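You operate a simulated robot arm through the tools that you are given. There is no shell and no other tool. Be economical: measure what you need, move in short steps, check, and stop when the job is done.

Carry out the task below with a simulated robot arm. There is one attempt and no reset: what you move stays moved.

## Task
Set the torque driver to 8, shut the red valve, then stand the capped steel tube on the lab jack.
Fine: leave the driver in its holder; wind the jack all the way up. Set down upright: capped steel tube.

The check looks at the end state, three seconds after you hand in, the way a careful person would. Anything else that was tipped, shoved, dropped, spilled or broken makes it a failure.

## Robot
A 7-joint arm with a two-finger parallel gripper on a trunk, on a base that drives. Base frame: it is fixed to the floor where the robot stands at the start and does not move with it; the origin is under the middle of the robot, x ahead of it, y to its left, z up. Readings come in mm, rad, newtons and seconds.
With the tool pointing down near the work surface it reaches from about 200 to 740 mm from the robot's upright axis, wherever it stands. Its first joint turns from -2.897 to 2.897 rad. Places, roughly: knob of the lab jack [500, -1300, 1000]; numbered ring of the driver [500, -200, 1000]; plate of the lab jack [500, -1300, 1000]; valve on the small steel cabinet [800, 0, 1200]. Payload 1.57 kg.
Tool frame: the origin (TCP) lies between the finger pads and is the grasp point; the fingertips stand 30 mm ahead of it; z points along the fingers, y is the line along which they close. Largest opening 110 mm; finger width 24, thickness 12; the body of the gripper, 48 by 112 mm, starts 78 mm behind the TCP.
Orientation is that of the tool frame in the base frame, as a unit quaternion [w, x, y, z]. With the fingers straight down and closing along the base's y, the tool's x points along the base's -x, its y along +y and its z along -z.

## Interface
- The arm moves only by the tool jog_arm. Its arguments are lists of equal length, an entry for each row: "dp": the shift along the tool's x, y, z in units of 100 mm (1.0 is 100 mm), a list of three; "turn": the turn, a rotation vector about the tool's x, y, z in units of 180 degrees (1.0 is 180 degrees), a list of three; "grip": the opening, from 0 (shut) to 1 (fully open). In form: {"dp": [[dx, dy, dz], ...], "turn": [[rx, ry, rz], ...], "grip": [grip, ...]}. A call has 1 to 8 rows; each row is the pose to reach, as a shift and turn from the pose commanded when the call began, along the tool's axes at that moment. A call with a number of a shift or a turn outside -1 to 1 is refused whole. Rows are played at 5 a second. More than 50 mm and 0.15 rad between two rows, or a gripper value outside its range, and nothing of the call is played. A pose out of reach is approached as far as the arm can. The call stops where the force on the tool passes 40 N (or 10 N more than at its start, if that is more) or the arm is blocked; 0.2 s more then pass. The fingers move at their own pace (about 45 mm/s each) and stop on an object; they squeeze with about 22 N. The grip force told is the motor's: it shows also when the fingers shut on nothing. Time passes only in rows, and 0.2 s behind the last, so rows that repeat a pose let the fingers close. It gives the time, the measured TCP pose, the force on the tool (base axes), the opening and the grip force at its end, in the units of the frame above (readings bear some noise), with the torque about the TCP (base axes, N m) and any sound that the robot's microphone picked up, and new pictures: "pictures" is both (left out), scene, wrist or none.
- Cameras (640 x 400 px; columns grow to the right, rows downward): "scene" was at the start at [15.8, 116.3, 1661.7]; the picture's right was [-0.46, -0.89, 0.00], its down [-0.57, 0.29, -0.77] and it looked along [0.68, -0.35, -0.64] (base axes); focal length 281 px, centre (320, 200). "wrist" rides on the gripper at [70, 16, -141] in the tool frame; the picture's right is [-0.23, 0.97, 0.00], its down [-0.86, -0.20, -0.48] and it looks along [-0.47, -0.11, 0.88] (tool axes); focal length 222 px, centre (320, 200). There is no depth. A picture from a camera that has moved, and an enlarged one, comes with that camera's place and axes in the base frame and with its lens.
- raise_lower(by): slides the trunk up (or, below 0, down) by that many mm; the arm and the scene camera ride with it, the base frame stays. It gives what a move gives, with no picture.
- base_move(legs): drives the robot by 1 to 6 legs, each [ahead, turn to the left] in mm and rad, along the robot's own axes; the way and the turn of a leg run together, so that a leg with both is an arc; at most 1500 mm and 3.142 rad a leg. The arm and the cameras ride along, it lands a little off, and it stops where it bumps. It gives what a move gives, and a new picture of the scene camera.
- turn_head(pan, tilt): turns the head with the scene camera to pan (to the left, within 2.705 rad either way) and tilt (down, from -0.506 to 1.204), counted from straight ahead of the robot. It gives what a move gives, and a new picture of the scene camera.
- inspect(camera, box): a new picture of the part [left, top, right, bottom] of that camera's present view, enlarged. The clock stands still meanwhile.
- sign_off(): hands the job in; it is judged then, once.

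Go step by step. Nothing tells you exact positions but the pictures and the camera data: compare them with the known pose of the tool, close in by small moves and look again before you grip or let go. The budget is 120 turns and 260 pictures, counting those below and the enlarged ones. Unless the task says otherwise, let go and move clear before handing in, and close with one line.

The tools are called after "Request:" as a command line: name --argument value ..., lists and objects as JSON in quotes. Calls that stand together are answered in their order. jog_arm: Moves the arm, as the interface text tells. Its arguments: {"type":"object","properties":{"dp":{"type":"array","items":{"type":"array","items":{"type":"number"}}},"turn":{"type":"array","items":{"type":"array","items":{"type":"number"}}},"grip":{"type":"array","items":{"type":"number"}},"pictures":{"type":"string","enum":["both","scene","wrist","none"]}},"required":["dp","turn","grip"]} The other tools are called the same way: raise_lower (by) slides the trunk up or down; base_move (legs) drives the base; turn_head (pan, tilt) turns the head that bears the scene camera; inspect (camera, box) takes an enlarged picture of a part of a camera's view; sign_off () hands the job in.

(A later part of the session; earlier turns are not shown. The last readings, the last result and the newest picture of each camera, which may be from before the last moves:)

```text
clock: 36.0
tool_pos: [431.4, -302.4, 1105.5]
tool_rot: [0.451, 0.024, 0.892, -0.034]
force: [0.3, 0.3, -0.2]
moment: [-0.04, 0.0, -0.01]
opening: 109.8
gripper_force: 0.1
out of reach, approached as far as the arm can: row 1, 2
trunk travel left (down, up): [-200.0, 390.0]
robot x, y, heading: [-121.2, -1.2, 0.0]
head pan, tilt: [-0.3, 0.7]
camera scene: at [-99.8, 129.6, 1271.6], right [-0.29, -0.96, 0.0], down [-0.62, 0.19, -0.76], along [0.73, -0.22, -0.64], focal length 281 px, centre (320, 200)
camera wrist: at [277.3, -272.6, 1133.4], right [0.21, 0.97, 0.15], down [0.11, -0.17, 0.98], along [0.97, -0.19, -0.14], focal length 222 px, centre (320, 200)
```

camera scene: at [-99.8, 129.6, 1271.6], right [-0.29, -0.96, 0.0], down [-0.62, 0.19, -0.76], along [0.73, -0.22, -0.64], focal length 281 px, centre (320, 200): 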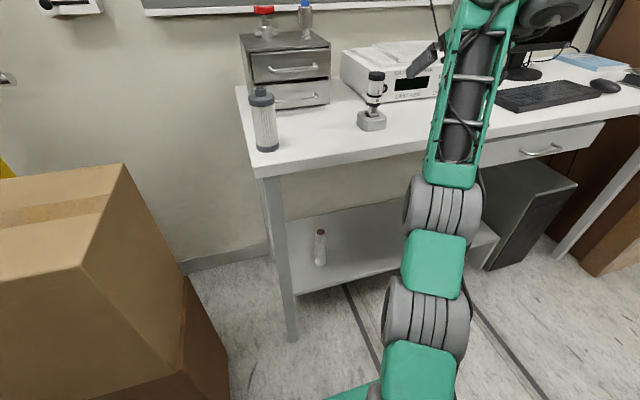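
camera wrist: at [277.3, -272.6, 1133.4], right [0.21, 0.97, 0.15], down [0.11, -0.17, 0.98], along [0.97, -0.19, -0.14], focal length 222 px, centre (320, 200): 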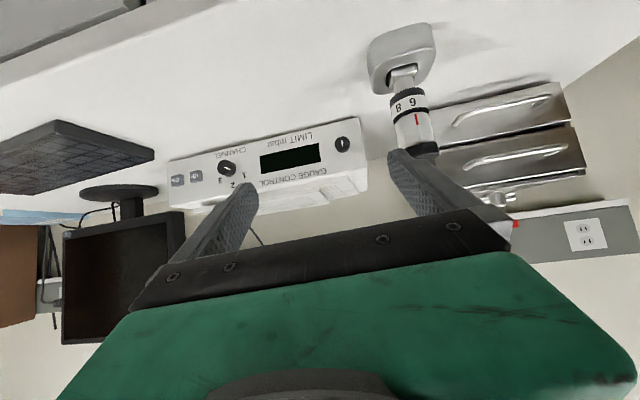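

Now the pose is reachable. Zooming on the ring to refine its location and the spacing of the numbers.

Request:
inspect --camera "wrist" --box '[344, 10, 472, 170]'

Request:
inspect --camera "scene" --box '[340, 60, 420, 140]'

```text
2.50 times, centred on (408, 90) of wrist
camera zoom: at [277.3, -272.6, 1133.4], right [0.21, 0.97, 0.15], down [0.11, -0.17, 0.98], along [0.97, -0.19, -0.14], focal length 555 px, centre (100, 475)
```

zoom: 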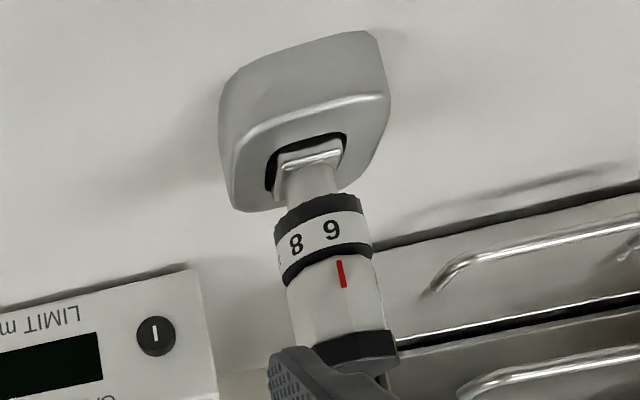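

```text
5.00 times, centred on (380, 100) of scene
camera zoom: at [-99.8, 129.6, 1271.6], right [-0.29, -0.96, 0.0], down [-0.62, 0.19, -0.76], along [0.73, -0.22, -0.64], focal length 1405 px, centre (20, 700)
```

zoom: 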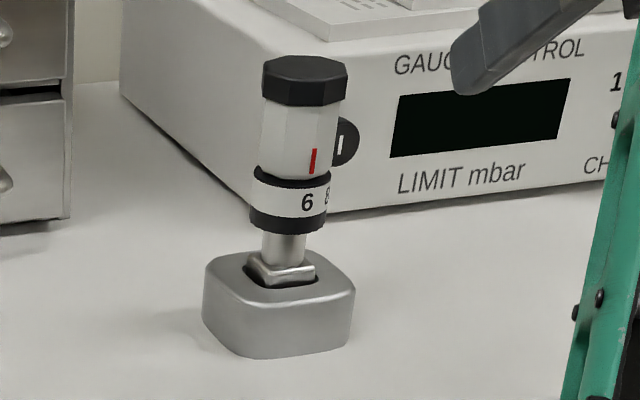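

Driver axis ≈ (528,-203), ring centre z ≈ 1021; 6→8 spacing about 45°. Lowering the trunk a little more and moving to a pre-grasp pose, yawed left so there's room to turn clockwise.

Request:
raise_lower --by -60

Request:
jog_arm --dp '[[-0.25, 0.1, 0], [-0.4, 0.25, -0.01], [-0.4, 0.4, -0.01], [-0.4, 0.55, -0.015], [-0.4, 0.7, -0.015], [-0.4, 0.756, -0.015], [-0.4, 0.756, -0.015]]' --turn '[[0, 0, 0], [-0.022, -0.001, -0.016], [-0.045, -0.002, -0.033], [-0.067, -0.003, -0.049], [-0.09, -0.004, -0.066], [-0.112, -0.005, -0.082], [-0.112, -0.005, -0.082]]' --grip '[1, 1, 1, 1, 1, 1, 1]' --pictures "both"

```text
clock: 37.0
tool_pos: [430.5, -302.0, 1046.2]
tool_rot: [0.451, 0.023, 0.891, -0.033]
force: [-0.2, 0.2, 1.0]
moment: [-0.01, -0.01, 0.02]
opening: 109.9
gripper_force: 0.0
trunk travel left (down, up): [-140.0, 450.0]
robot x, y, heading: [-121.9, 1.4, -0.002]
head pan, tilt: [-0.3, 0.7]
```

```text
clock: 38.6
tool_pos: [457.7, -173.7, 1060.5]
tool_rot: [0.433, -0.133, 0.891, 0.023]
force: [0.3, -0.9, -0.2]
moment: [0.05, -0.03, 0.04]
opening: 110.0
gripper_force: 0.0
out of reach, approached as far as the arm can: row 1, 2, 3, 4, 5, 6, 7
trunk travel left (down, up): [-140.0, 450.0]
robot x, y, heading: [-118.5, 2.1, 0.004]
head pan, tilt: [-0.3, 0.7]
camera scene: at [-99.5, 128.7, 1211.7], right [-0.29, -0.96, 0.0], down [-0.62, 0.19, -0.76], along [0.73, -0.22, -0.64], focal length 281 px, centre (320, 200)
camera wrist: at [304.2, -195.7, 1093.6], right [-0.12, 0.99, 0.1], down [0.19, -0.08, 0.98], along [0.97, 0.14, -0.18], focal length 222 px, centre (320, 200)
```

scene: 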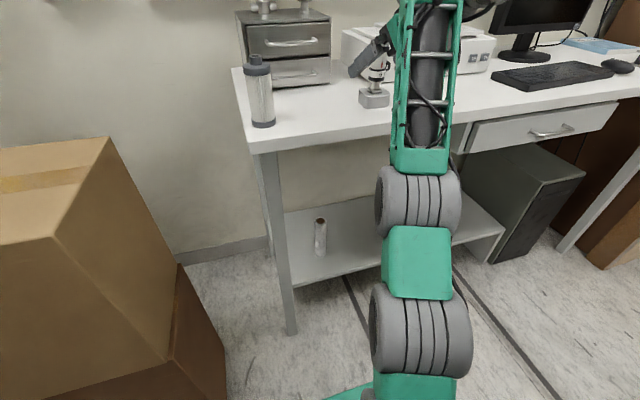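
wrist: 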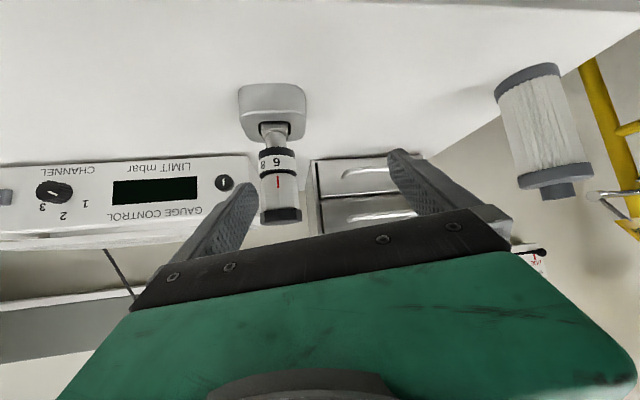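

Reachability is tight here; backing the base up another 80 mm should open the pose.

Request:
base_move --legs '[[-80, 0]]'

Request:
jog_arm --dp '[[0, 0, 0.25], [0, 0, 0.5], [0, 0, 0.5]]' --turn '[[0, 0, 0], [0, 0, 0], [0, 0, 0]]' --grip '[1, 1, 1]' --pictures "wrist"

```text
clock: 39.7
tool_pos: [376.0, -172.7, 1061.2]
tool_rot: [0.433, -0.134, 0.891, 0.022]
force: [0.9, -0.4, -0.1]
moment: [-0.03, -0.01, 0.02]
opening: 109.9
gripper_force: 0.0
trunk travel left (down, up): [-140.0, 450.0]
robot x, y, heading: [-203.4, -0.1, 0.001]
head pan, tilt: [-0.3, 0.7]
camera scene: at [-180.2, 129.6, 1211.6], right [-0.29, -0.96, 0.0], down [-0.62, 0.19, -0.76], along [0.73, -0.23, -0.64], focal length 281 px, centre (320, 200)
```

scene: 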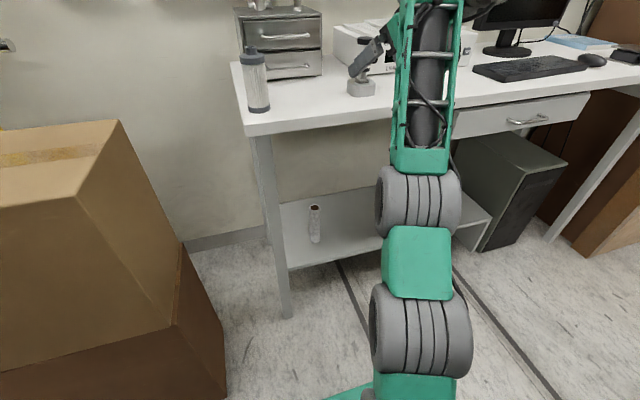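

```text
clock: 40.5
tool_pos: [414.4, -166.8, 1029.0]
tool_rot: [0.432, -0.133, 0.891, 0.021]
force: [-0.4, -0.8, 0.1]
moment: [0.01, -0.01, -0.01]
opening: 110.1
gripper_force: 0.1
trunk travel left (down, up): [-140.0, 450.0]
robot x, y, heading: [-201.3, -4.8, 0.003]
head pan, tilt: [-0.3, 0.7]
camera wrist: at [260.8, -187.6, 1063.0], right [-0.12, 0.99, 0.1], down [0.19, -0.08, 0.98], along [0.97, 0.13, -0.18], focal length 222 px, centre (320, 200)
```

wrist: 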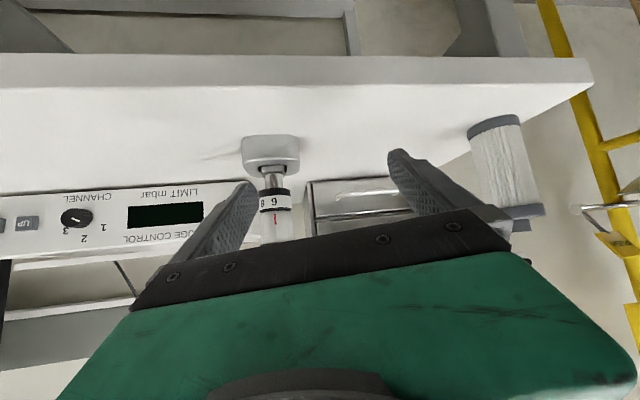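

Reachable now. Moving to the pre-grasp, about 80 mm short of the ring along the tool axis.

Request:
jog_arm --dp '[[-0.25, -0.2, 0], [-0.5, -0.4, 0.04], [-0.5, -0.65, 0.08], [-0.5, -0.65, 0.08]]' --turn '[[0, 0, 0], [0, 0, 0], [0, 0, 0], [0, 0, 0]]' --grip '[1, 1, 1, 1]' --pictures "none"

Request:
inspect --camera "wrist" --box '[240, 100, 400, 260]'

Request:
inspect --camera "scene" --box '[310, 20, 410, 120]'

```text
clock: 41.5
tool_pos: [409.9, -179.4, 1029.5]
tool_rot: [0.433, -0.134, 0.891, 0.022]
force: [0.4, -0.8, -0.3]
moment: [-0.01, -0.01, 0.02]
opening: 110.2
gripper_force: 0.0
out of reach, approached as far as the arm can: row 1, 2, 3, 4
trunk travel left (down, up): [-140.0, 450.0]
robot x, y, heading: [-202.4, 0.3, -0.002]
head pan, tilt: [-0.3, 0.7]
```

```text
2.50 times, centred on (320, 180) of wrist
camera zoom: at [257.0, -199.8, 1063.2], right [-0.12, 0.99, 0.1], down [0.19, -0.08, 0.98], along [0.98, 0.13, -0.18], focal length 555 px, centre (320, 250)
```

zoom: 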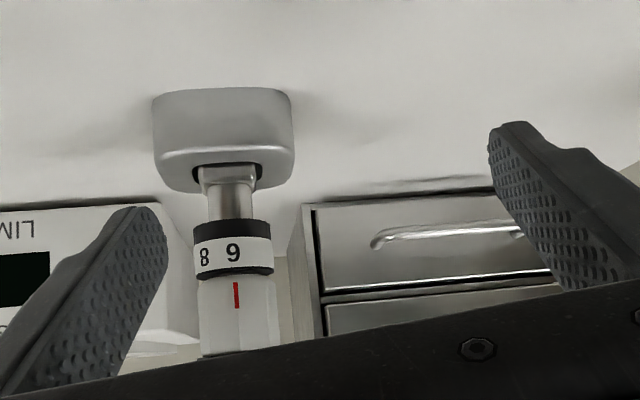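

```text
4.00 times, centred on (360, 70) of scene
camera zoom: at [-180.4, 129.8, 1211.6], right [-0.29, -0.96, 0.0], down [-0.62, 0.19, -0.77], along [0.73, -0.23, -0.64], focal length 1124 px, centre (160, 720)
```

zoom: 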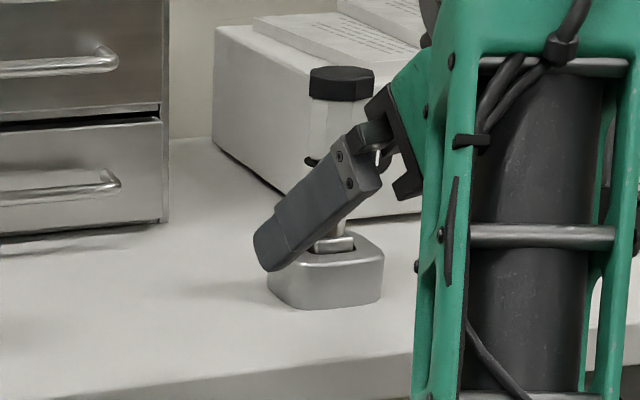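

The left yaw seems limited by a joint here. I'll use yaw 0 instead (resyncing with a small trunk move).

Request:
raise_lower --by -20

Request:
jog_arm --dp '[[0, 0, 0], [-0.1, 0, 0], [-0.3, -0.15, 0.01], [-0.5, -0.3, 0.02], [-0.72, -0.43, 0.03], [-0.72, -0.43, 0.03]]' --turn '[[0.025, 0.0025, 0.02], [0.0494, 0.005, 0.0397], [0.0494, 0.005, 0.0397], [0.0494, 0.005, 0.0397], [0.0494, 0.005, 0.0397], [0.0494, 0.005, 0.0397]]' --grip '[1, 1, 1, 1, 1, 1]' --pictures "both"

```text
clock: 42.2
tool_pos: [410.0, -179.0, 1009.8]
tool_rot: [0.434, -0.134, 0.891, 0.022]
force: [-0.5, -1.0, -0.8]
moment: [-0.02, -0.03, 0.01]
opening: 109.8
gripper_force: 0.0
trunk travel left (down, up): [-120.0, 470.0]
robot x, y, heading: [-200.9, 1.3, 0.001]
head pan, tilt: [-0.3, 0.7]
```

```text
clock: 43.6
tool_pos: [422.4, -180.2, 1022.9]
tool_rot: [0.434, -0.044, 0.9, -0.022]
force: [0.3, -0.4, -0.2]
moment: [-0.01, 0.02, 0.0]
opening: 110.2
gripper_force: 0.0
out of reach, approached as far as the arm can: row 1, 3, 4, 5, 6
trunk travel left (down, up): [-120.0, 470.0]
robot x, y, heading: [-203.1, -1.0, 0.009]
head pan, tilt: [-0.3, 0.7]
camera scene: at [-180.3, 129.6, 1191.6], right [-0.29, -0.96, 0.0], down [-0.62, 0.19, -0.76], along [0.73, -0.23, -0.64], focal length 281 px, centre (320, 200)
camera wrist: at [267.1, -170.4, 1056.1], right [0.08, 0.99, 0.1], down [0.17, -0.11, 0.98], along [0.98, -0.06, -0.18], focal length 222 px, centre (320, 200)
```

scene: 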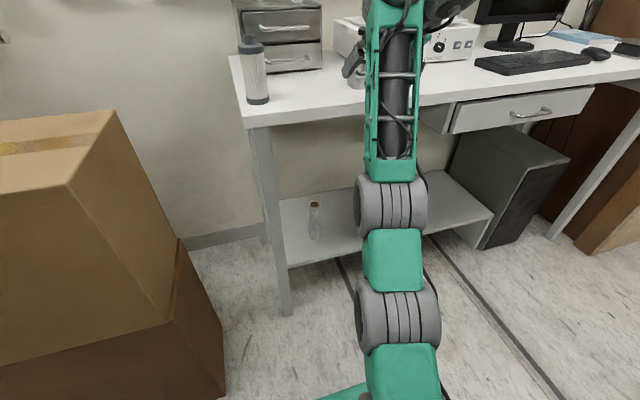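
wrist: 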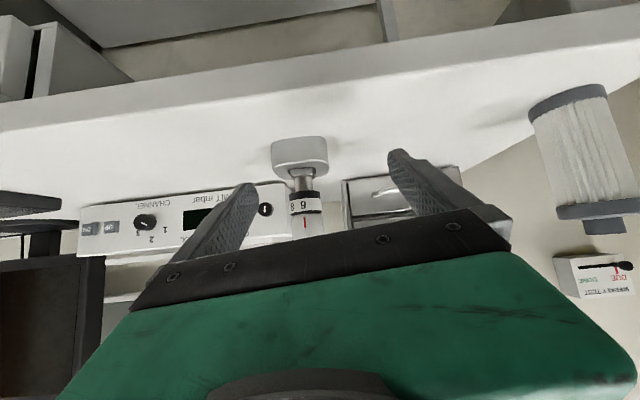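

Straight-forward motion works better than up. I'll approach the ring level from here: align y to −205 and go forward at constant height.

Request:
raise_lower --by -2

Request:
jog_arm --dp '[[-0.04, -0.25, 0.08], [-0.18, -0.27, 0.25], [-0.32, -0.28, 0.43], [-0.32, -0.28, 0.43]]' --turn '[[0, 0, 0], [0, 0, 0], [0, 0, 0], [0, 0, 0]]' --grip '[1, 1, 1, 1]' --pictures "wrist"

Request:
inspect --camera "wrist" --box '[240, 100, 400, 260]'

```text
clock: 44.1
tool_pos: [421.1, -180.1, 1021.1]
tool_rot: [0.432, -0.044, 0.9, -0.022]
force: [0.0, 0.2, 0.1]
moment: [0.01, -0.02, 0.02]
opening: 110.1
gripper_force: 0.0
trunk travel left (down, up): [-118.0, 472.0]
robot x, y, heading: [-200.5, -2.1, 0.002]
head pan, tilt: [-0.3, 0.7]
```

```text
clock: 45.1
tool_pos: [421.8, -179.9, 1020.7]
tool_rot: [0.433, -0.045, 0.9, -0.021]
force: [0.8, 0.1, -0.1]
moment: [0.0, 0.0, 0.01]
opening: 110.0
gripper_force: 0.1
out of reach, approached as far as the arm can: row 1, 2, 3, 4
trunk travel left (down, up): [-118.0, 472.0]
robot x, y, heading: [-202.6, -0.7, 0.001]
head pan, tilt: [-0.3, 0.7]
camera wrist: at [267.1, -170.4, 1054.1], right [0.08, 0.99, 0.1], down [0.17, -0.11, 0.98], along [0.98, -0.06, -0.18], focal length 222 px, centre (320, 200)
```

wrist: 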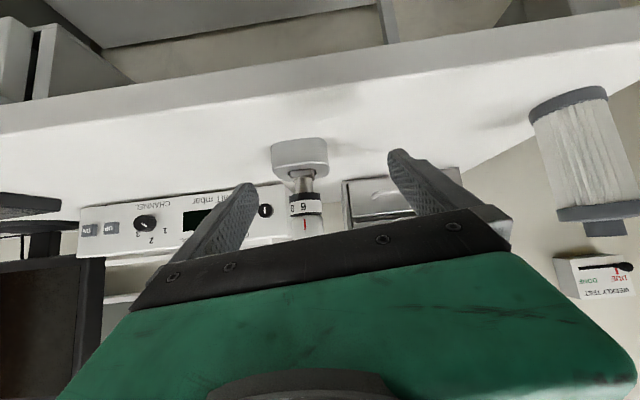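

```text
2.50 times, centred on (320, 180) of wrist
camera zoom: at [267.1, -170.4, 1054.1], right [0.08, 0.99, 0.1], down [0.17, -0.11, 0.98], along [0.98, -0.06, -0.18], focal length 555 px, centre (320, 250)
```

zoom: 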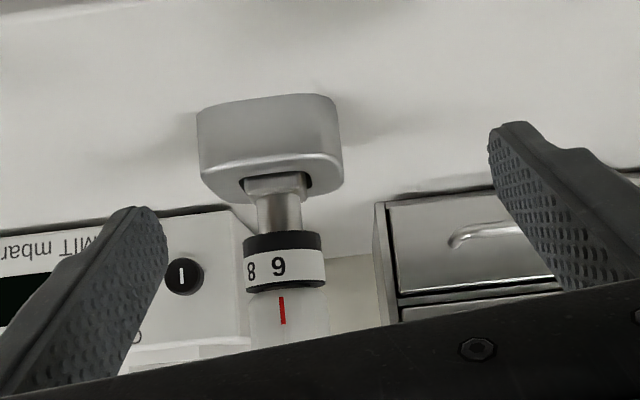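

The arm is stuck at a limit with this steep forward pitch. A pitch of ~38° from vertical still clears the cap, so I'll tip the tool back down and bring the base forward somewhat.

Request:
raise_lower --by 20

Request:
jog_arm --dp '[[0, 0, 0], [0, 0, 0], [0, 0, 0]]' --turn '[[0, 0.03, 0], [0, 0.06, 0], [0, 0.075, 0]]' --grip '[1, 1, 1]' --pictures "none"

Request:
jog_arm --dp '[[-0.3, 0, -0.2], [-0.6, 0, -0.4], [-0.6, 0, -0.4]]' --turn '[[0, 0, 0], [0, 0, 0], [0, 0, 0]]' --grip '[1, 1, 1]' --pictures "scene"

```text
clock: 45.8
tool_pos: [421.2, -180.9, 1040.4]
tool_rot: [0.433, -0.045, 0.9, -0.021]
force: [-0.2, 0.4, -0.5]
moment: [0.01, 0.0, 0.01]
opening: 110.1
gripper_force: 0.1
trunk travel left (down, up): [-138.0, 452.0]
robot x, y, heading: [-204.5, -0.9, 0.004]
head pan, tilt: [-0.3, 0.7]
```

```text
clock: 46.6
tool_pos: [419.2, -180.6, 1039.0]
tool_rot: [0.324, -0.041, 0.945, -0.027]
force: [0.9, 0.1, 0.1]
moment: [0.02, -0.03, 0.0]
opening: 110.0
gripper_force: 0.0
out of reach, approached as far as the arm can: row 3
trunk travel left (down, up): [-138.0, 452.0]
robot x, y, heading: [-202.0, 1.8, 0.004]
head pan, tilt: [-0.3, 0.7]
```

```text
clock: 47.4
tool_pos: [411.4, -178.2, 1046.5]
tool_rot: [0.324, -0.041, 0.945, -0.026]
force: [0.0, -1.0, 0.5]
moment: [0.0, -0.01, 0.03]
opening: 110.1
gripper_force: 0.2
out of reach, approached as far as the arm can: row 1, 2, 3
trunk travel left (down, up): [-138.0, 452.0]
robot x, y, heading: [-201.3, 1.6, -0.004]
head pan, tilt: [-0.3, 0.7]
camera scene: at [-180.3, 129.6, 1209.6], right [-0.29, -0.96, 0.0], down [-0.62, 0.19, -0.76], along [0.73, -0.23, -0.64], focal length 281 px, centre (320, 200)
```

scene: 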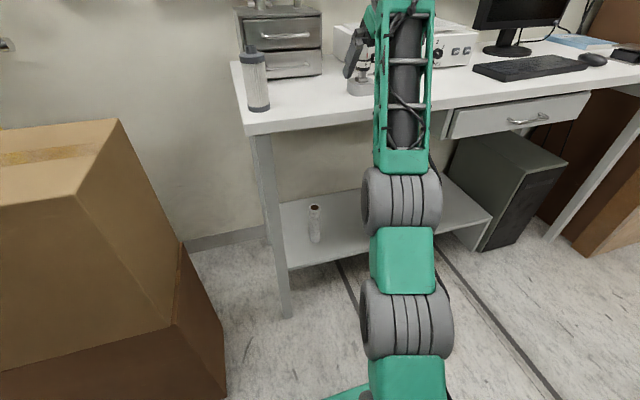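

I think the arm is now nearly straight (trunk too low, base too far back). I'll raise the trunk clear, drive forward again, and use the earlier well-conditioned pose (radius ~560, ~36° pitch).

Request:
raise_lower --by 140

Request:
base_move --legs '[[150, 0]]'

Request:
jog_arm --dp '[[0.2, -0.1, -0.2], [0.4, -0.2, -0.4], [0.4, -0.2, -0.4]]' --turn '[[0, 0, 0], [0, 0, 0], [0, 0, 0]]' --grip '[1, 1, 1]' --pictures "wrist"

```text
clock: 49.0
tool_pos: [412.6, -178.1, 1186.6]
tool_rot: [0.323, -0.041, 0.945, -0.026]
force: [-0.2, -0.2, 0.2]
moment: [0.0, 0.01, 0.02]
opening: 110.0
gripper_force: 0.0
trunk travel left (down, up): [-278.0, 312.0]
robot x, y, heading: [-201.3, -4.0, 0.005]
head pan, tilt: [-0.3, 0.7]
```

```text
clock: 50.4
tool_pos: [564.3, -178.3, 1186.0]
tool_rot: [0.324, -0.042, 0.945, -0.025]
force: [-0.1, 0.7, -0.6]
moment: [0.02, -0.04, 0.0]
opening: 109.9
gripper_force: 0.0
trunk travel left (down, up): [-278.0, 312.0]
robot x, y, heading: [-48.7, 4.1, -0.003]
head pan, tilt: [-0.3, 0.7]
camera scene: at [-28.4, 129.7, 1349.6], right [-0.3, -0.96, 0.0], down [-0.62, 0.19, -0.76], along [0.73, -0.23, -0.64], focal length 281 px, centre (320, 200)
```

scene: 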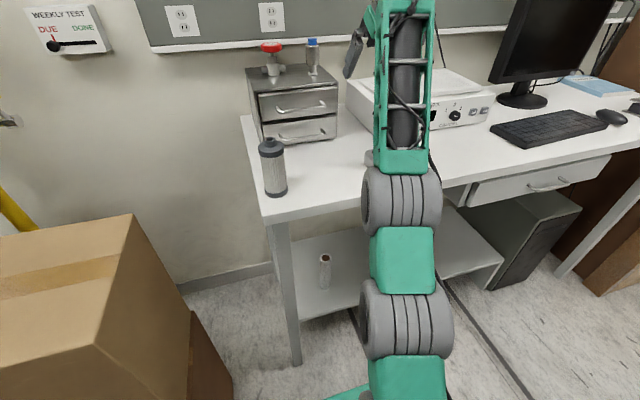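

```text
clock: 51.2
tool_pos: [508.7, -202.5, 1194.4]
tool_rot: [0.323, -0.042, 0.945, -0.025]
force: [-0.7, -0.5, -0.3]
moment: [0.01, 0.0, -0.01]
opening: 109.9
gripper_force: 0.1
trunk travel left (down, up): [-278.0, 312.0]
robot x, y, heading: [-48.2, -1.9, -0.0]
head pan, tilt: [-0.3, 0.7]
camera wrist: at [365.8, -188.4, 1263.6], right [0.12, 0.99, 0.06], down [0.39, -0.11, 0.91], along [0.91, -0.08, -0.4], focal length 222 px, centre (320, 200)
```

wrist: 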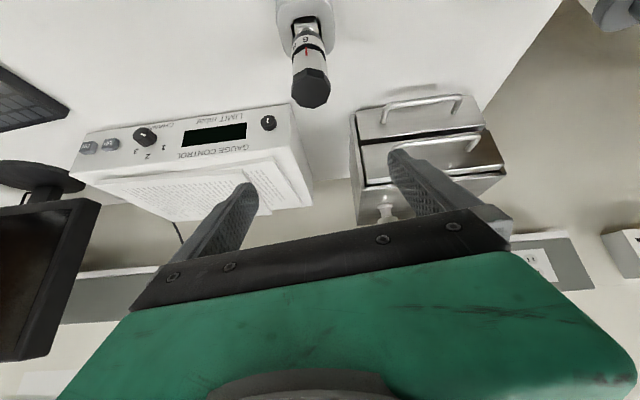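

This pose is free. Cap refined to ≈ (525,-204.5). Moving back 44 mm, then lowering the trunk to the pre-grasp.

Request:
jog_arm --dp '[[0.17, 0.01, -0.13], [0.35, 0.02, -0.27], [0.35, 0.02, -0.27]]' --turn '[[0, 0, 0], [0, 0, 0], [0, 0, 0]]' --grip '[1, 1, 1]' --pictures "none"

Request:
raise_lower --by -95

Request:
jog_arm --dp '[[0, 0, 0.1], [0, 0, 0.2], [0, 0, 0.2]]' --turn '[[0, 0, 0], [0, 0, 0], [0, 0, 0]]' --grip '[1, 1, 1]' --pictures "both"

Request:
inspect --camera "wrist" --box '[240, 100, 400, 260]'

```text
clock: 52.0
tool_pos: [463.6, -202.6, 1196.3]
tool_rot: [0.324, -0.042, 0.945, -0.025]
force: [0.1, 0.3, -0.2]
moment: [0.01, -0.01, 0.01]
opening: 110.0
gripper_force: 0.1
trunk travel left (down, up): [-278.0, 312.0]
robot x, y, heading: [-50.5, -0.4, 0.004]
head pan, tilt: [-0.3, 0.7]
```

```text
clock: 53.3
tool_pos: [463.8, -202.1, 1100.5]
tool_rot: [0.324, -0.041, 0.945, -0.026]
force: [-0.7, -0.4, -0.8]
moment: [-0.01, 0.03, -0.02]
opening: 110.1
gripper_force: 0.0
trunk travel left (down, up): [-183.0, 407.0]
robot x, y, heading: [-51.0, -1.4, 0.001]
head pan, tilt: [-0.3, 0.7]
```

```text
clock: 54.1
tool_pos: [478.3, -202.9, 1084.6]
tool_rot: [0.323, -0.042, 0.945, -0.026]
force: [-0.1, 0.3, -0.3]
moment: [-0.02, 0.04, -0.01]
opening: 110.0
gripper_force: 0.2
trunk travel left (down, up): [-183.0, 407.0]
robot x, y, heading: [-48.7, 3.4, 0.002]
head pan, tilt: [-0.3, 0.7]
camera scene: at [-28.3, 129.7, 1254.6], right [-0.3, -0.96, 0.0], down [-0.62, 0.19, -0.76], along [0.73, -0.23, -0.64], focal length 281 px, centre (320, 200)
camera wrist: at [334.2, -189.4, 1153.3], right [0.12, 0.99, 0.06], down [0.39, -0.11, 0.91], along [0.91, -0.08, -0.4], focal length 222 px, centre (320, 200)
```

scene: 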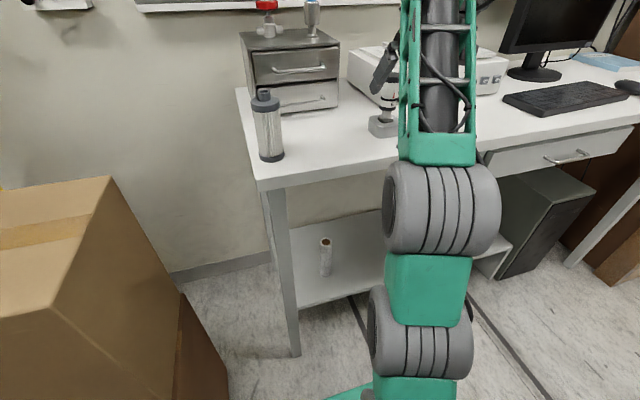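
wrist: 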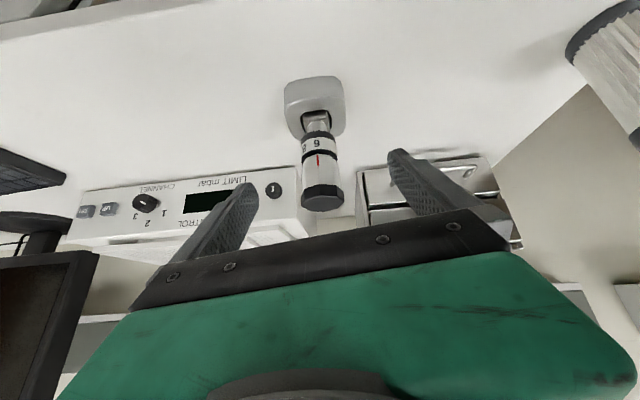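

```text
2.50 times, centred on (320, 180) of wrist
camera zoom: at [334.2, -189.4, 1153.3], right [0.12, 0.99, 0.06], down [0.39, -0.11, 0.91], along [0.91, -0.08, -0.4], focal length 555 px, centre (320, 250)
```

zoom: 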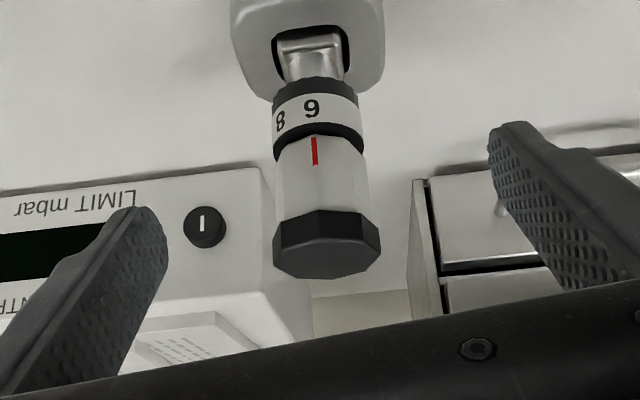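

Well aligned. Advancing 70 mm along the tool axis onto the ring, still open, then looking.

Request:
jog_arm --dp '[[0.016, 0.01, 0.2], [0.016, 0.01, 0.4], [0.016, 0.01, 0.55], [0.016, 0.01, 0.7], [0.016, 0.01, 0.7]]' --turn '[[0, 0, 0], [0, 0, 0], [0, 0, 0], [0, 0, 0], [0, 0, 0]]' --grip '[1, 1, 1, 1, 1]' --pictures "both"

Request:
inspect --camera "wrist" --box '[240, 110, 400, 270]'

Request:
inspect --camera "scene" --box '[340, 60, 440, 160]'

```text
clock: 55.3
tool_pos: [527.7, -210.1, 1041.4]
tool_rot: [0.323, -0.041, 0.945, -0.026]
force: [0.8, 0.3, -0.2]
moment: [0.0, -0.03, 0.01]
opening: 110.3
gripper_force: 0.0
out of reach, approached as far as the arm can: row 2, 3, 4, 5
trunk travel left (down, up): [-183.0, 407.0]
robot x, y, heading: [-49.7, -0.2, 0.002]
head pan, tilt: [-0.3, 0.7]
camera scene: at [-28.2, 129.7, 1254.6], right [-0.3, -0.96, 0.0], down [-0.62, 0.19, -0.76], along [0.73, -0.23, -0.64], focal length 281 px, centre (320, 200)
camera wrist: at [386.4, -196.1, 1110.9], right [0.12, 0.99, 0.06], down [0.39, -0.11, 0.91], along [0.91, -0.08, -0.4], focal length 222 px, centre (320, 200)
```

scene: 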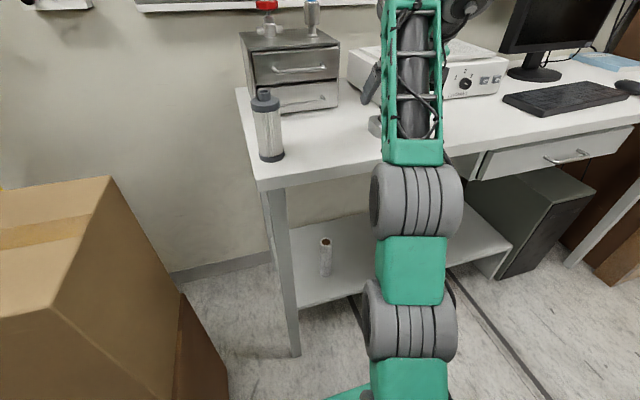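
wrist: 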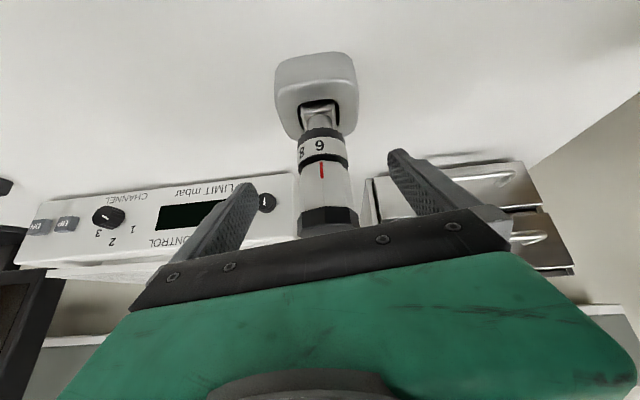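

```text
2.50 times, centred on (320, 190) of wrist
camera zoom: at [386.4, -196.1, 1110.9], right [0.12, 0.99, 0.06], down [0.39, -0.11, 0.91], along [0.91, -0.08, -0.4], focal length 555 px, centre (320, 225)
```

zoom: 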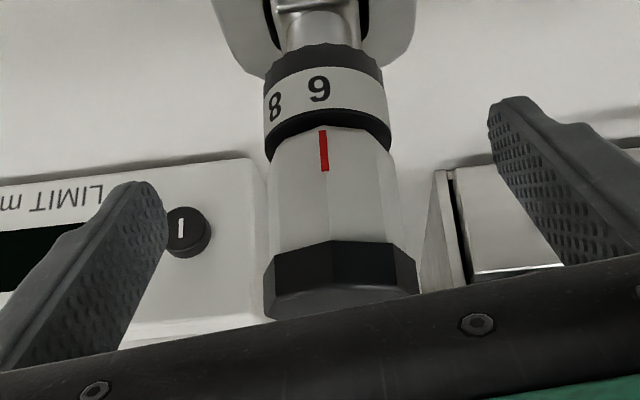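

```text
4.00 times, centred on (390, 110) of scene
camera zoom: at [-28.2, 129.7, 1254.6], right [-0.3, -0.96, 0.0], down [-0.62, 0.19, -0.76], along [0.73, -0.23, -0.64], focal length 1124 px, centre (40, 560)
```

zoom: 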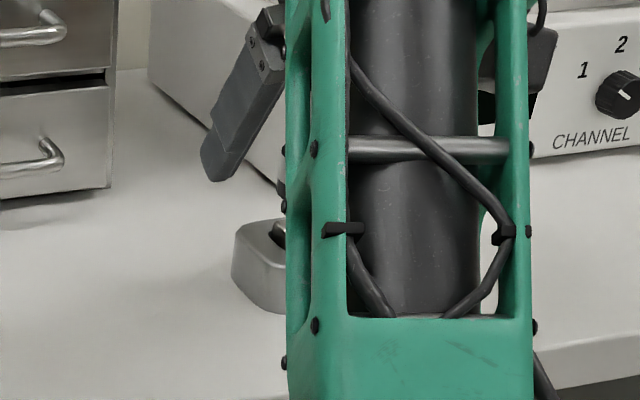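

Down is limited, so I'll drop the trunk by 14 mm, then centre in y by ~6 mm.

Request:
raise_lower --by -14

Request:
jog_arm --dp '[[0, 0.065, 0], [0, 0.065, 0]]' --turn '[[0, 0, 0], [0, 0, 0]]' --grip '[1, 1]' --pictures "none"

Request:
inspect --camera "wrist" --box '[240, 90, 400, 250]'

```text
clock: 55.9
tool_pos: [529.0, -207.9, 1027.3]
tool_rot: [0.324, -0.041, 0.945, -0.026]
force: [-0.7, 0.0, -0.1]
moment: [0.02, 0.0, 0.01]
opening: 110.1
gripper_force: 0.1
trunk travel left (down, up): [-169.0, 421.0]
robot x, y, heading: [-48.7, 1.1, -0.002]
head pan, tilt: [-0.3, 0.7]
```

```text
clock: 56.5
tool_pos: [529.7, -202.0, 1029.3]
tool_rot: [0.322, -0.042, 0.946, -0.025]
force: [0.5, 0.1, 0.3]
moment: [0.03, 0.01, 0.01]
opening: 109.8
gripper_force: 0.0
trunk travel left (down, up): [-169.0, 421.0]
robot x, y, heading: [-48.6, -0.0, -0.004]
head pan, tilt: [-0.3, 0.7]
```

```text
2.50 times, centred on (320, 170) of wrist
camera zoom: at [387.3, -190.1, 1098.3], right [0.12, 0.99, 0.06], down [0.4, -0.11, 0.91], along [0.91, -0.08, -0.4], focal length 555 px, centre (320, 275)
```

zoom: 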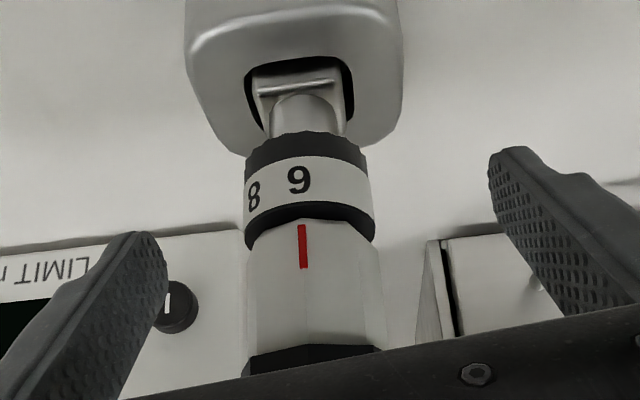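

Pads would sit slightly high; nudging 5 mm down and 4 mm back, then closing on the ring.

Request:
jog_arm --dp '[[0.06, -0.01, 0.015], [0.06, -0.01, 0.015]]' --turn '[[0, 0, 0], [0, 0, 0]]' --grip '[1, 1]' --pictures "none"

Request:
jog_arm --dp '[[0, 0, 0], [0, 0, 0], [0, 0, 0], [0, 0, 0], [0, 0, 0], [0, 0, 0]]' --turn '[[0, 0, 0], [0, 0, 0], [0, 0, 0], [0, 0, 0], [0, 0, 0], [0, 0, 0]]' --grip '[0.6, 0.5, 0.3, 0.2, 0.2, 0.2]' --pictures "wrist"

Request:
inspect --camera "wrist" --box '[240, 90, 400, 250]'

```text
clock: 57.1
tool_pos: [527.8, -206.7, 1028.9]
tool_rot: [0.321, -0.041, 0.946, -0.026]
force: [-1.0, -0.3, -0.5]
moment: [0.02, -0.02, 0.02]
opening: 110.3
gripper_force: 0.1
out of reach, approached as far as the arm can: row 1, 2
trunk travel left (down, up): [-169.0, 421.0]
robot x, y, heading: [-48.5, -0.6, -0.003]
head pan, tilt: [-0.3, 0.7]
```

```text
clock: 58.5
tool_pos: [530.1, -205.5, 1028.3]
tool_rot: [0.322, -0.042, 0.945, -0.024]
force: [0.9, 10.2, 0.1]
moment: [0.9, -0.02, 0.01]
opening: 38.3
gripper_force: 21.7
trunk travel left (down, up): [-169.0, 421.0]
robot x, y, heading: [-50.1, 3.5, 0.005]
head pan, tilt: [-0.3, 0.7]
camera wrist: at [386.8, -191.8, 1097.5], right [0.12, 0.99, 0.07], down [0.4, -0.11, 0.91], along [0.91, -0.08, -0.41], focal length 222 px, centre (320, 200)
```

wrist: 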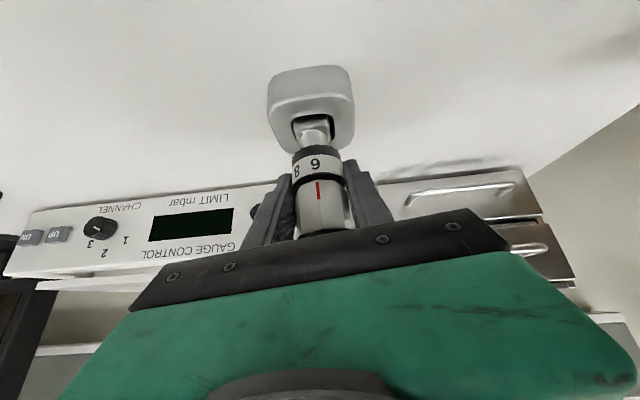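

```text
2.50 times, centred on (320, 170) of wrist
camera zoom: at [386.8, -191.8, 1097.5], right [0.12, 0.99, 0.07], down [0.4, -0.11, 0.91], along [0.91, -0.08, -0.41], focal length 555 px, centre (320, 275)
```

zoom: 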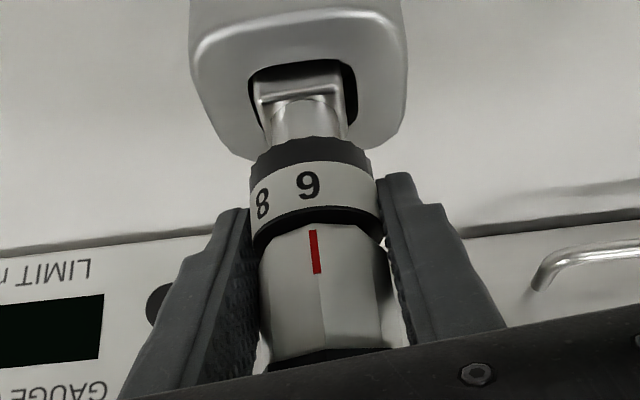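

Gripped at 38.3 mm on the ring with a gap to the body. Turning clockwise (from above) by half, then checking.

Request:
jog_arm --dp '[[0, 0, 0], [0, 0, 0], [0, 0, 0], [0, 0, 0], [0, 0, 0]]' --turn '[[0.019, 0.0023, 0.0247], [0.038, 0.0046, 0.0494], [0.057, 0.0069, 0.074], [0.076, 0.0092, 0.0988], [0.076, 0.0092, 0.0988]]' --grip '[0.2, 0.2, 0.2, 0.2, 0.2]' --pictures "both"

Request:
inspect --camera "wrist" --box '[240, 90, 400, 250]'

```text
clock: 59.7
tool_pos: [532.4, -205.7, 1034.6]
tool_rot: [0.311, 0.144, 0.935, -0.09]
force: [0.0, 12.6, -0.8]
moment: [0.96, -0.04, 0.06]
opening: 39.1
gripper_force: 22.1
out of reach, approached as far as the arm can: row 1, 2, 3, 4, 5
trunk travel left (down, up): [-169.0, 421.0]
robot x, y, heading: [-48.5, -1.0, 0.002]
head pan, tilt: [-0.3, 0.7]
camera scene: at [-28.2, 131.1, 1240.5], right [-0.3, -0.96, 0.0], down [-0.62, 0.19, -0.77], along [0.73, -0.23, -0.64], focal length 281 px, centre (320, 200)
camera wrist: at [405.0, -139.3, 1102.6], right [0.49, 0.87, 0.06], down [0.32, -0.25, 0.91], along [0.81, -0.43, -0.4], focal length 222 px, centre (320, 200)
```

scene: 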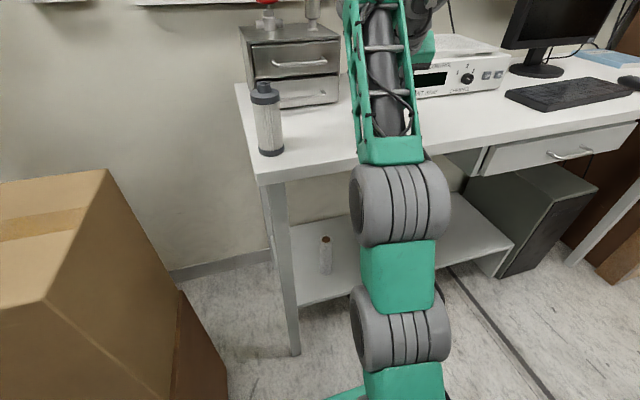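
wrist: 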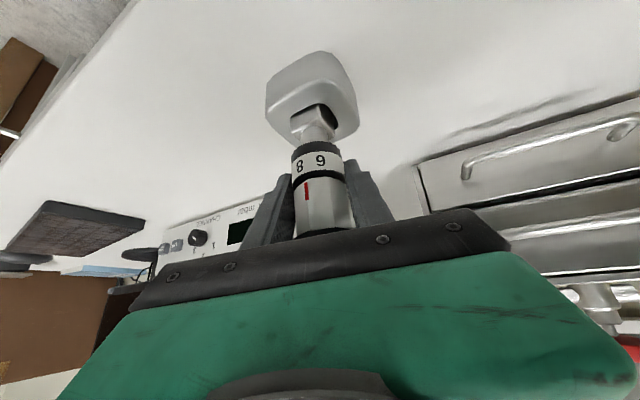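

```text
2.50 times, centred on (320, 170) of wrist
camera zoom: at [405.0, -139.3, 1102.6], right [0.49, 0.87, 0.06], down [0.32, -0.25, 0.91], along [0.81, -0.43, -0.4], focal length 555 px, centre (320, 275)
```

zoom: 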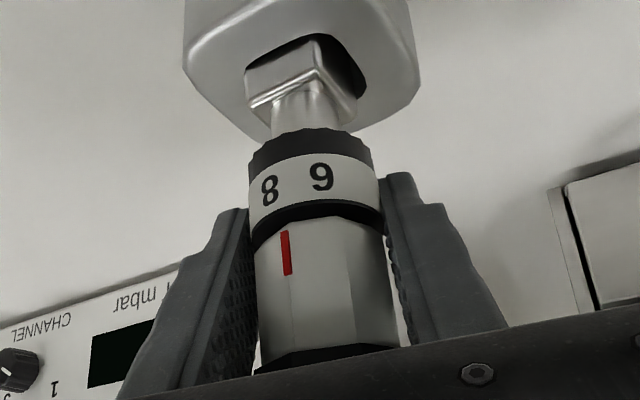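

The ring turns with the grip; the mark now lies between 6 and 8. The TCP drifted up ~6 mm, so I'll lower the trunk slightly and continue the turn.

Request:
raise_lower --by -8

Request:
jog_arm --dp '[[0, 0, 0], [0, 0, 0], [0, 0, 0], [0, 0, 0]]' --turn '[[0.019, 0.0023, 0.0247], [0.038, 0.0046, 0.0494], [0.057, 0.0069, 0.074], [0.057, 0.0069, 0.074]]' --grip '[0.2, 0.2, 0.2, 0.2]' --pictures "none"

Request:
inspect --camera "wrist" --box '[240, 90, 400, 250]'

```text
clock: 60.3
tool_pos: [531.2, -206.7, 1026.9]
tool_rot: [0.313, 0.144, 0.934, -0.089]
force: [6.2, 11.9, 13.8]
moment: [1.1, -0.57, 0.01]
opening: 38.4
gripper_force: 22.4
trunk travel left (down, up): [-161.0, 429.0]
robot x, y, heading: [-47.4, 0.3, 0.005]
head pan, tilt: [-0.3, 0.7]
```

```text
clock: 61.3
tool_pos: [526.1, -200.9, 1012.0]
tool_rot: [0.294, 0.28, 0.904, -0.134]
force: [7.0, 1.1, 10.2]
moment: [0.23, -0.36, -0.05]
opening: 37.5
gripper_force: 21.8
out of reach, approached as far as the arm can: row 3, 4
trunk travel left (down, up): [-161.0, 429.0]
robot x, y, heading: [-51.4, 0.9, -0.002]
head pan, tilt: [-0.3, 0.7]
```

```text
2.50 times, centred on (320, 170) of wrist
camera zoom: at [424.2, -100.9, 1081.3], right [0.72, 0.69, 0.06], down [0.24, -0.33, 0.91], along [0.65, -0.64, -0.4], focal length 555 px, centre (320, 275)
```

zoom: 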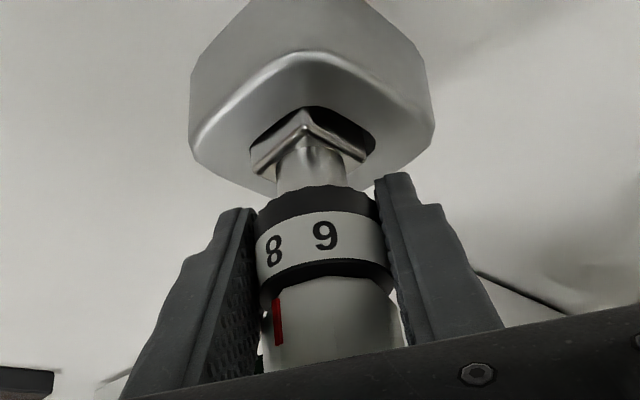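

The 8 looks aligned with the mark now. Releasing and backing off along the tool axis to verify.

Request:
jog_arm --dp '[[0, 0, 0], [0, 0, 0], [0, 0, 0], [0, 0, 0]]' --turn '[[0, 0, 0], [0, 0, 0], [0, 0, 0], [0, 0, 0]]' --grip '[0.6, 0.9, 1, 1]' --pictures "none"

Request:
inspect --camera "wrist" --box '[240, 90, 400, 250]'

Request:
jog_arm --dp '[[0, 0, -0.3], [0, 0, -0.6], [0, 0, -0.9], [0, 0, -0.9]]' --turn '[[0, 0, 0], [0, 0, 0], [0, 0, 0], [0, 0, 0]]' --grip '[1, 1, 1, 1]' --pictures "both"

```text
clock: 62.3
tool_pos: [526.5, -201.1, 1012.6]
tool_rot: [0.295, 0.28, 0.904, -0.133]
force: [1.0, 0.1, -0.1]
moment: [0.02, 0.0, 0.02]
opening: 109.9
gripper_force: 0.1
trunk travel left (down, up): [-161.0, 429.0]
robot x, y, heading: [-51.6, -1.7, -0.001]
head pan, tilt: [-0.3, 0.7]
```

```text
2.50 times, centred on (320, 170) of wrist
camera zoom: at [423.9, -100.7, 1081.7], right [0.72, 0.69, 0.06], down [0.24, -0.33, 0.91], along [0.65, -0.64, -0.4], focal length 555 px, centre (320, 275)
```

zoom: 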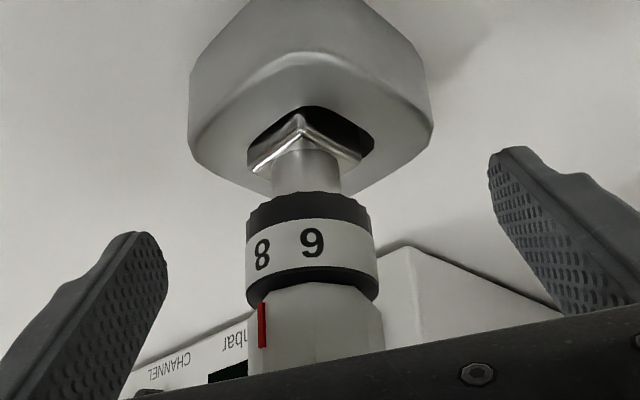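

```text
clock: 63.3
tool_pos: [512.4, -191.6, 1018.1]
tool_rot: [0.294, 0.28, 0.904, -0.133]
force: [0.0, 0.6, 0.3]
moment: [-0.01, 0.0, 0.02]
opening: 110.0
gripper_force: 0.0
out of reach, approached as far as the arm can: row 1, 2, 3, 4
trunk travel left (down, up): [-161.0, 429.0]
robot x, y, heading: [-49.8, -0.5, -0.002]
head pan, tilt: [-0.3, 0.7]
camera scene: at [-28.3, 130.0, 1232.6], right [-0.3, -0.96, 0.0], down [-0.62, 0.19, -0.76], along [0.73, -0.23, -0.64], focal length 281 px, centre (320, 200)
camera wrist: at [410.4, -91.3, 1088.1], right [0.72, 0.69, 0.06], down [0.24, -0.33, 0.91], along [0.65, -0.64, -0.4], focal length 222 px, centre (320, 200)
```

scene: 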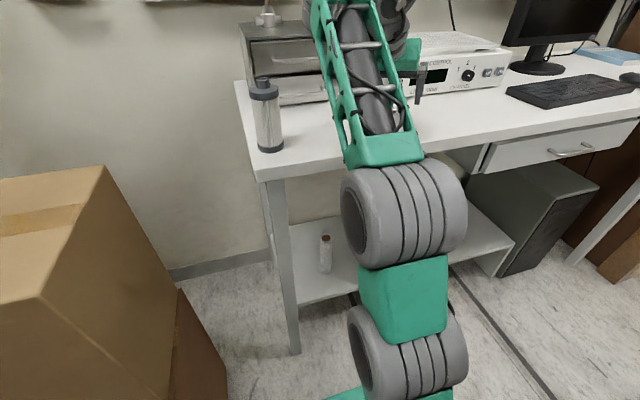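
wrist: 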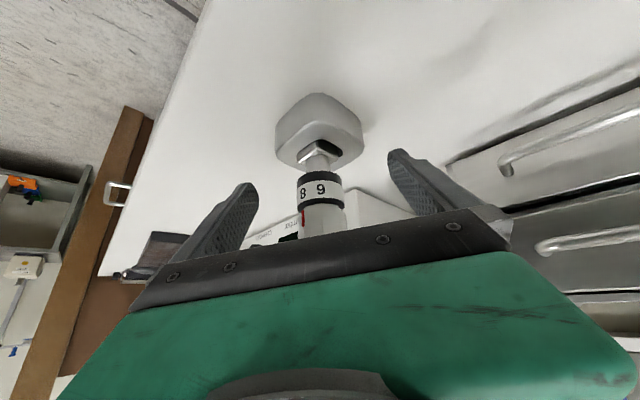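

8 is aligned with the red mark. Raising the trunk straight up to clear the driver, then verifying with the scene camera.

Request:
raise_lower --by 170

Request:
jog_arm --dp '[[0, 0, -0.3], [0, 0, -0.6], [0, 0, -0.8]]' --turn '[[0, 0, 0], [0, 0, 0], [0, 0, 0]]' --grip '[1, 1, 1]' --pictures "both"

```text
clock: 65.2
tool_pos: [513.7, -192.9, 1188.6]
tool_rot: [0.295, 0.28, 0.904, -0.133]
force: [0.4, 0.2, 0.5]
moment: [-0.03, -0.03, -0.04]
opening: 110.1
gripper_force: 0.0
trunk travel left (down, up): [-331.0, 259.0]
robot x, y, heading: [-51.3, -2.0, -0.001]
head pan, tilt: [-0.3, 0.7]
```

```text
clock: 66.0
tool_pos: [485.6, -176.4, 1199.4]
tool_rot: [0.294, 0.28, 0.904, -0.133]
force: [0.2, -0.2, -0.3]
moment: [-0.05, 0.02, -0.04]
opening: 109.7
gripper_force: 0.1
out of reach, approached as far as the arm can: row 1, 2, 3
trunk travel left (down, up): [-331.0, 259.0]
robot x, y, heading: [-48.9, -0.7, -0.002]
head pan, tilt: [-0.3, 0.7]
camera scene: at [-27.5, 129.7, 1402.6], right [-0.3, -0.96, 0.0], down [-0.62, 0.19, -0.76], along [0.73, -0.23, -0.64], focal length 281 px, centre (320, 200)
camera wrist: at [384.3, -75.9, 1268.2], right [0.72, 0.69, 0.06], down [0.24, -0.33, 0.91], along [0.65, -0.64, -0.4], focal length 222 px, centre (320, 200)
```

scene: 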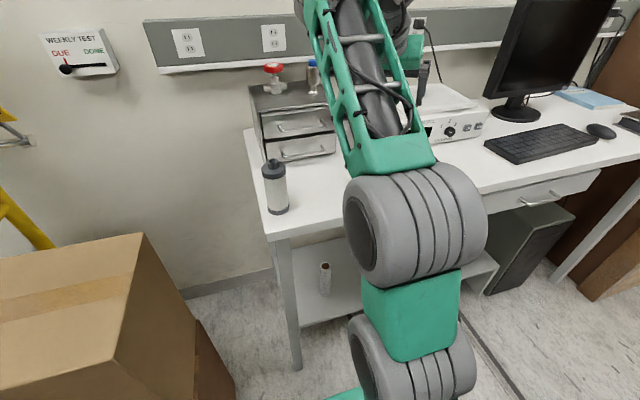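
wrist: 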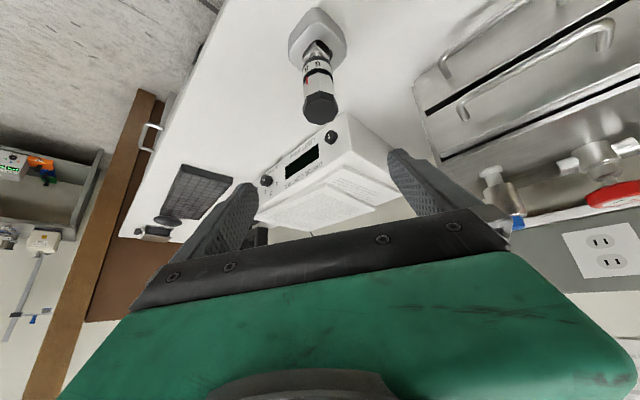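

Driver done. Next the valve: raise the trunk fully, restore the tool-down orientation, then drive closer to the bench (base front is ~245 mm ahead of its axis, bench edge at x≈395).

Request:
raise_lower --by 200

Request:
jog_arm --dp '[[0, 0, 0], [0, 0, 0], [0, 0, 0], [0, 0, 0], [0, 0, 0], [0, 0, 0], [0, 0, 0], [0, 0, 0]]' --turn '[[-0.0125, 0.0276, -0.0263], [-0.025, 0.0552, -0.0526], [-0.0375, 0.0829, -0.0789], [-0.05, 0.1105, -0.1051], [-0.0624, 0.1381, -0.1314], [-0.0749, 0.1658, -0.1577], [-0.0874, 0.1934, -0.184], [-0.0874, 0.1934, -0.184]]' --grip '[1, 1, 1, 1, 1, 1, 1, 1]' --pictures "scene"

Request:
inspect --camera "wrist" --box '[160, 100, 480, 260]'

```text
clock: 68.2
tool_pos: [486.0, -175.8, 1399.9]
tool_rot: [0.295, 0.279, 0.904, -0.133]
force: [0.3, -0.4, 0.0]
moment: [0.0, -0.03, 0.02]
opening: 109.6
gripper_force: 0.0
trunk travel left (down, up): [-531.0, 59.0]
robot x, y, heading: [-50.1, -0.8, -0.003]
head pan, tilt: [-0.3, 0.7]
```

```text
clock: 69.5
tool_pos: [483.6, -177.0, 1381.3]
tool_rot: [0.079, 0.08, 0.993, -0.031]
force: [1.4, 0.0, -1.4]
moment: [-0.09, 0.01, -0.09]
opening: 110.0
gripper_force: 0.0
out of reach, approached as far as the arm can: row 1, 2, 3, 4, 5, 6
trunk travel left (down, up): [-531.0, 59.0]
robot x, y, heading: [-51.9, 1.7, 0.004]
head pan, tilt: [-0.3, 0.7]
stopped in row 6: the force on the tool passed its limit (the readings are from after the stop); the commanded pose is now the measured one
camera scene: at [-30.5, 131.0, 1602.5], right [-0.29, -0.96, 0.0], down [-0.61, 0.19, -0.77], along [0.73, -0.23, -0.64], focal length 281 px, centre (320, 200)
```

scene: 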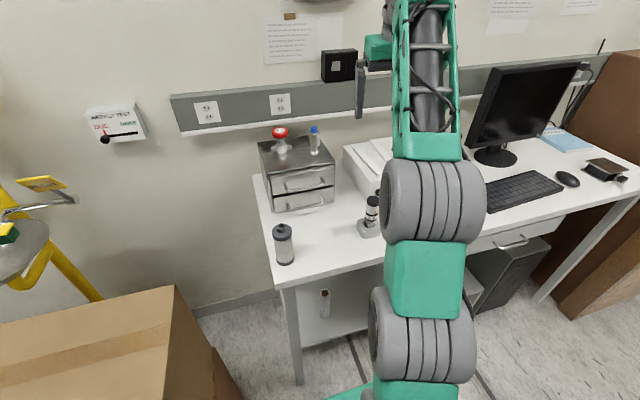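

```text
2.00 times, centred on (320, 180) of wrist
camera zoom: at [395.9, -138.3, 1508.5], right [0.38, 0.92, -0.01], down [0.73, -0.29, 0.62], along [0.57, -0.24, -0.78], focal length 444 px, centre (320, 240)
```

zoom: 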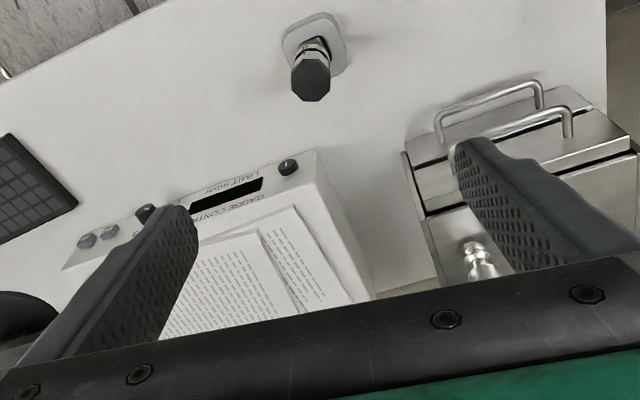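

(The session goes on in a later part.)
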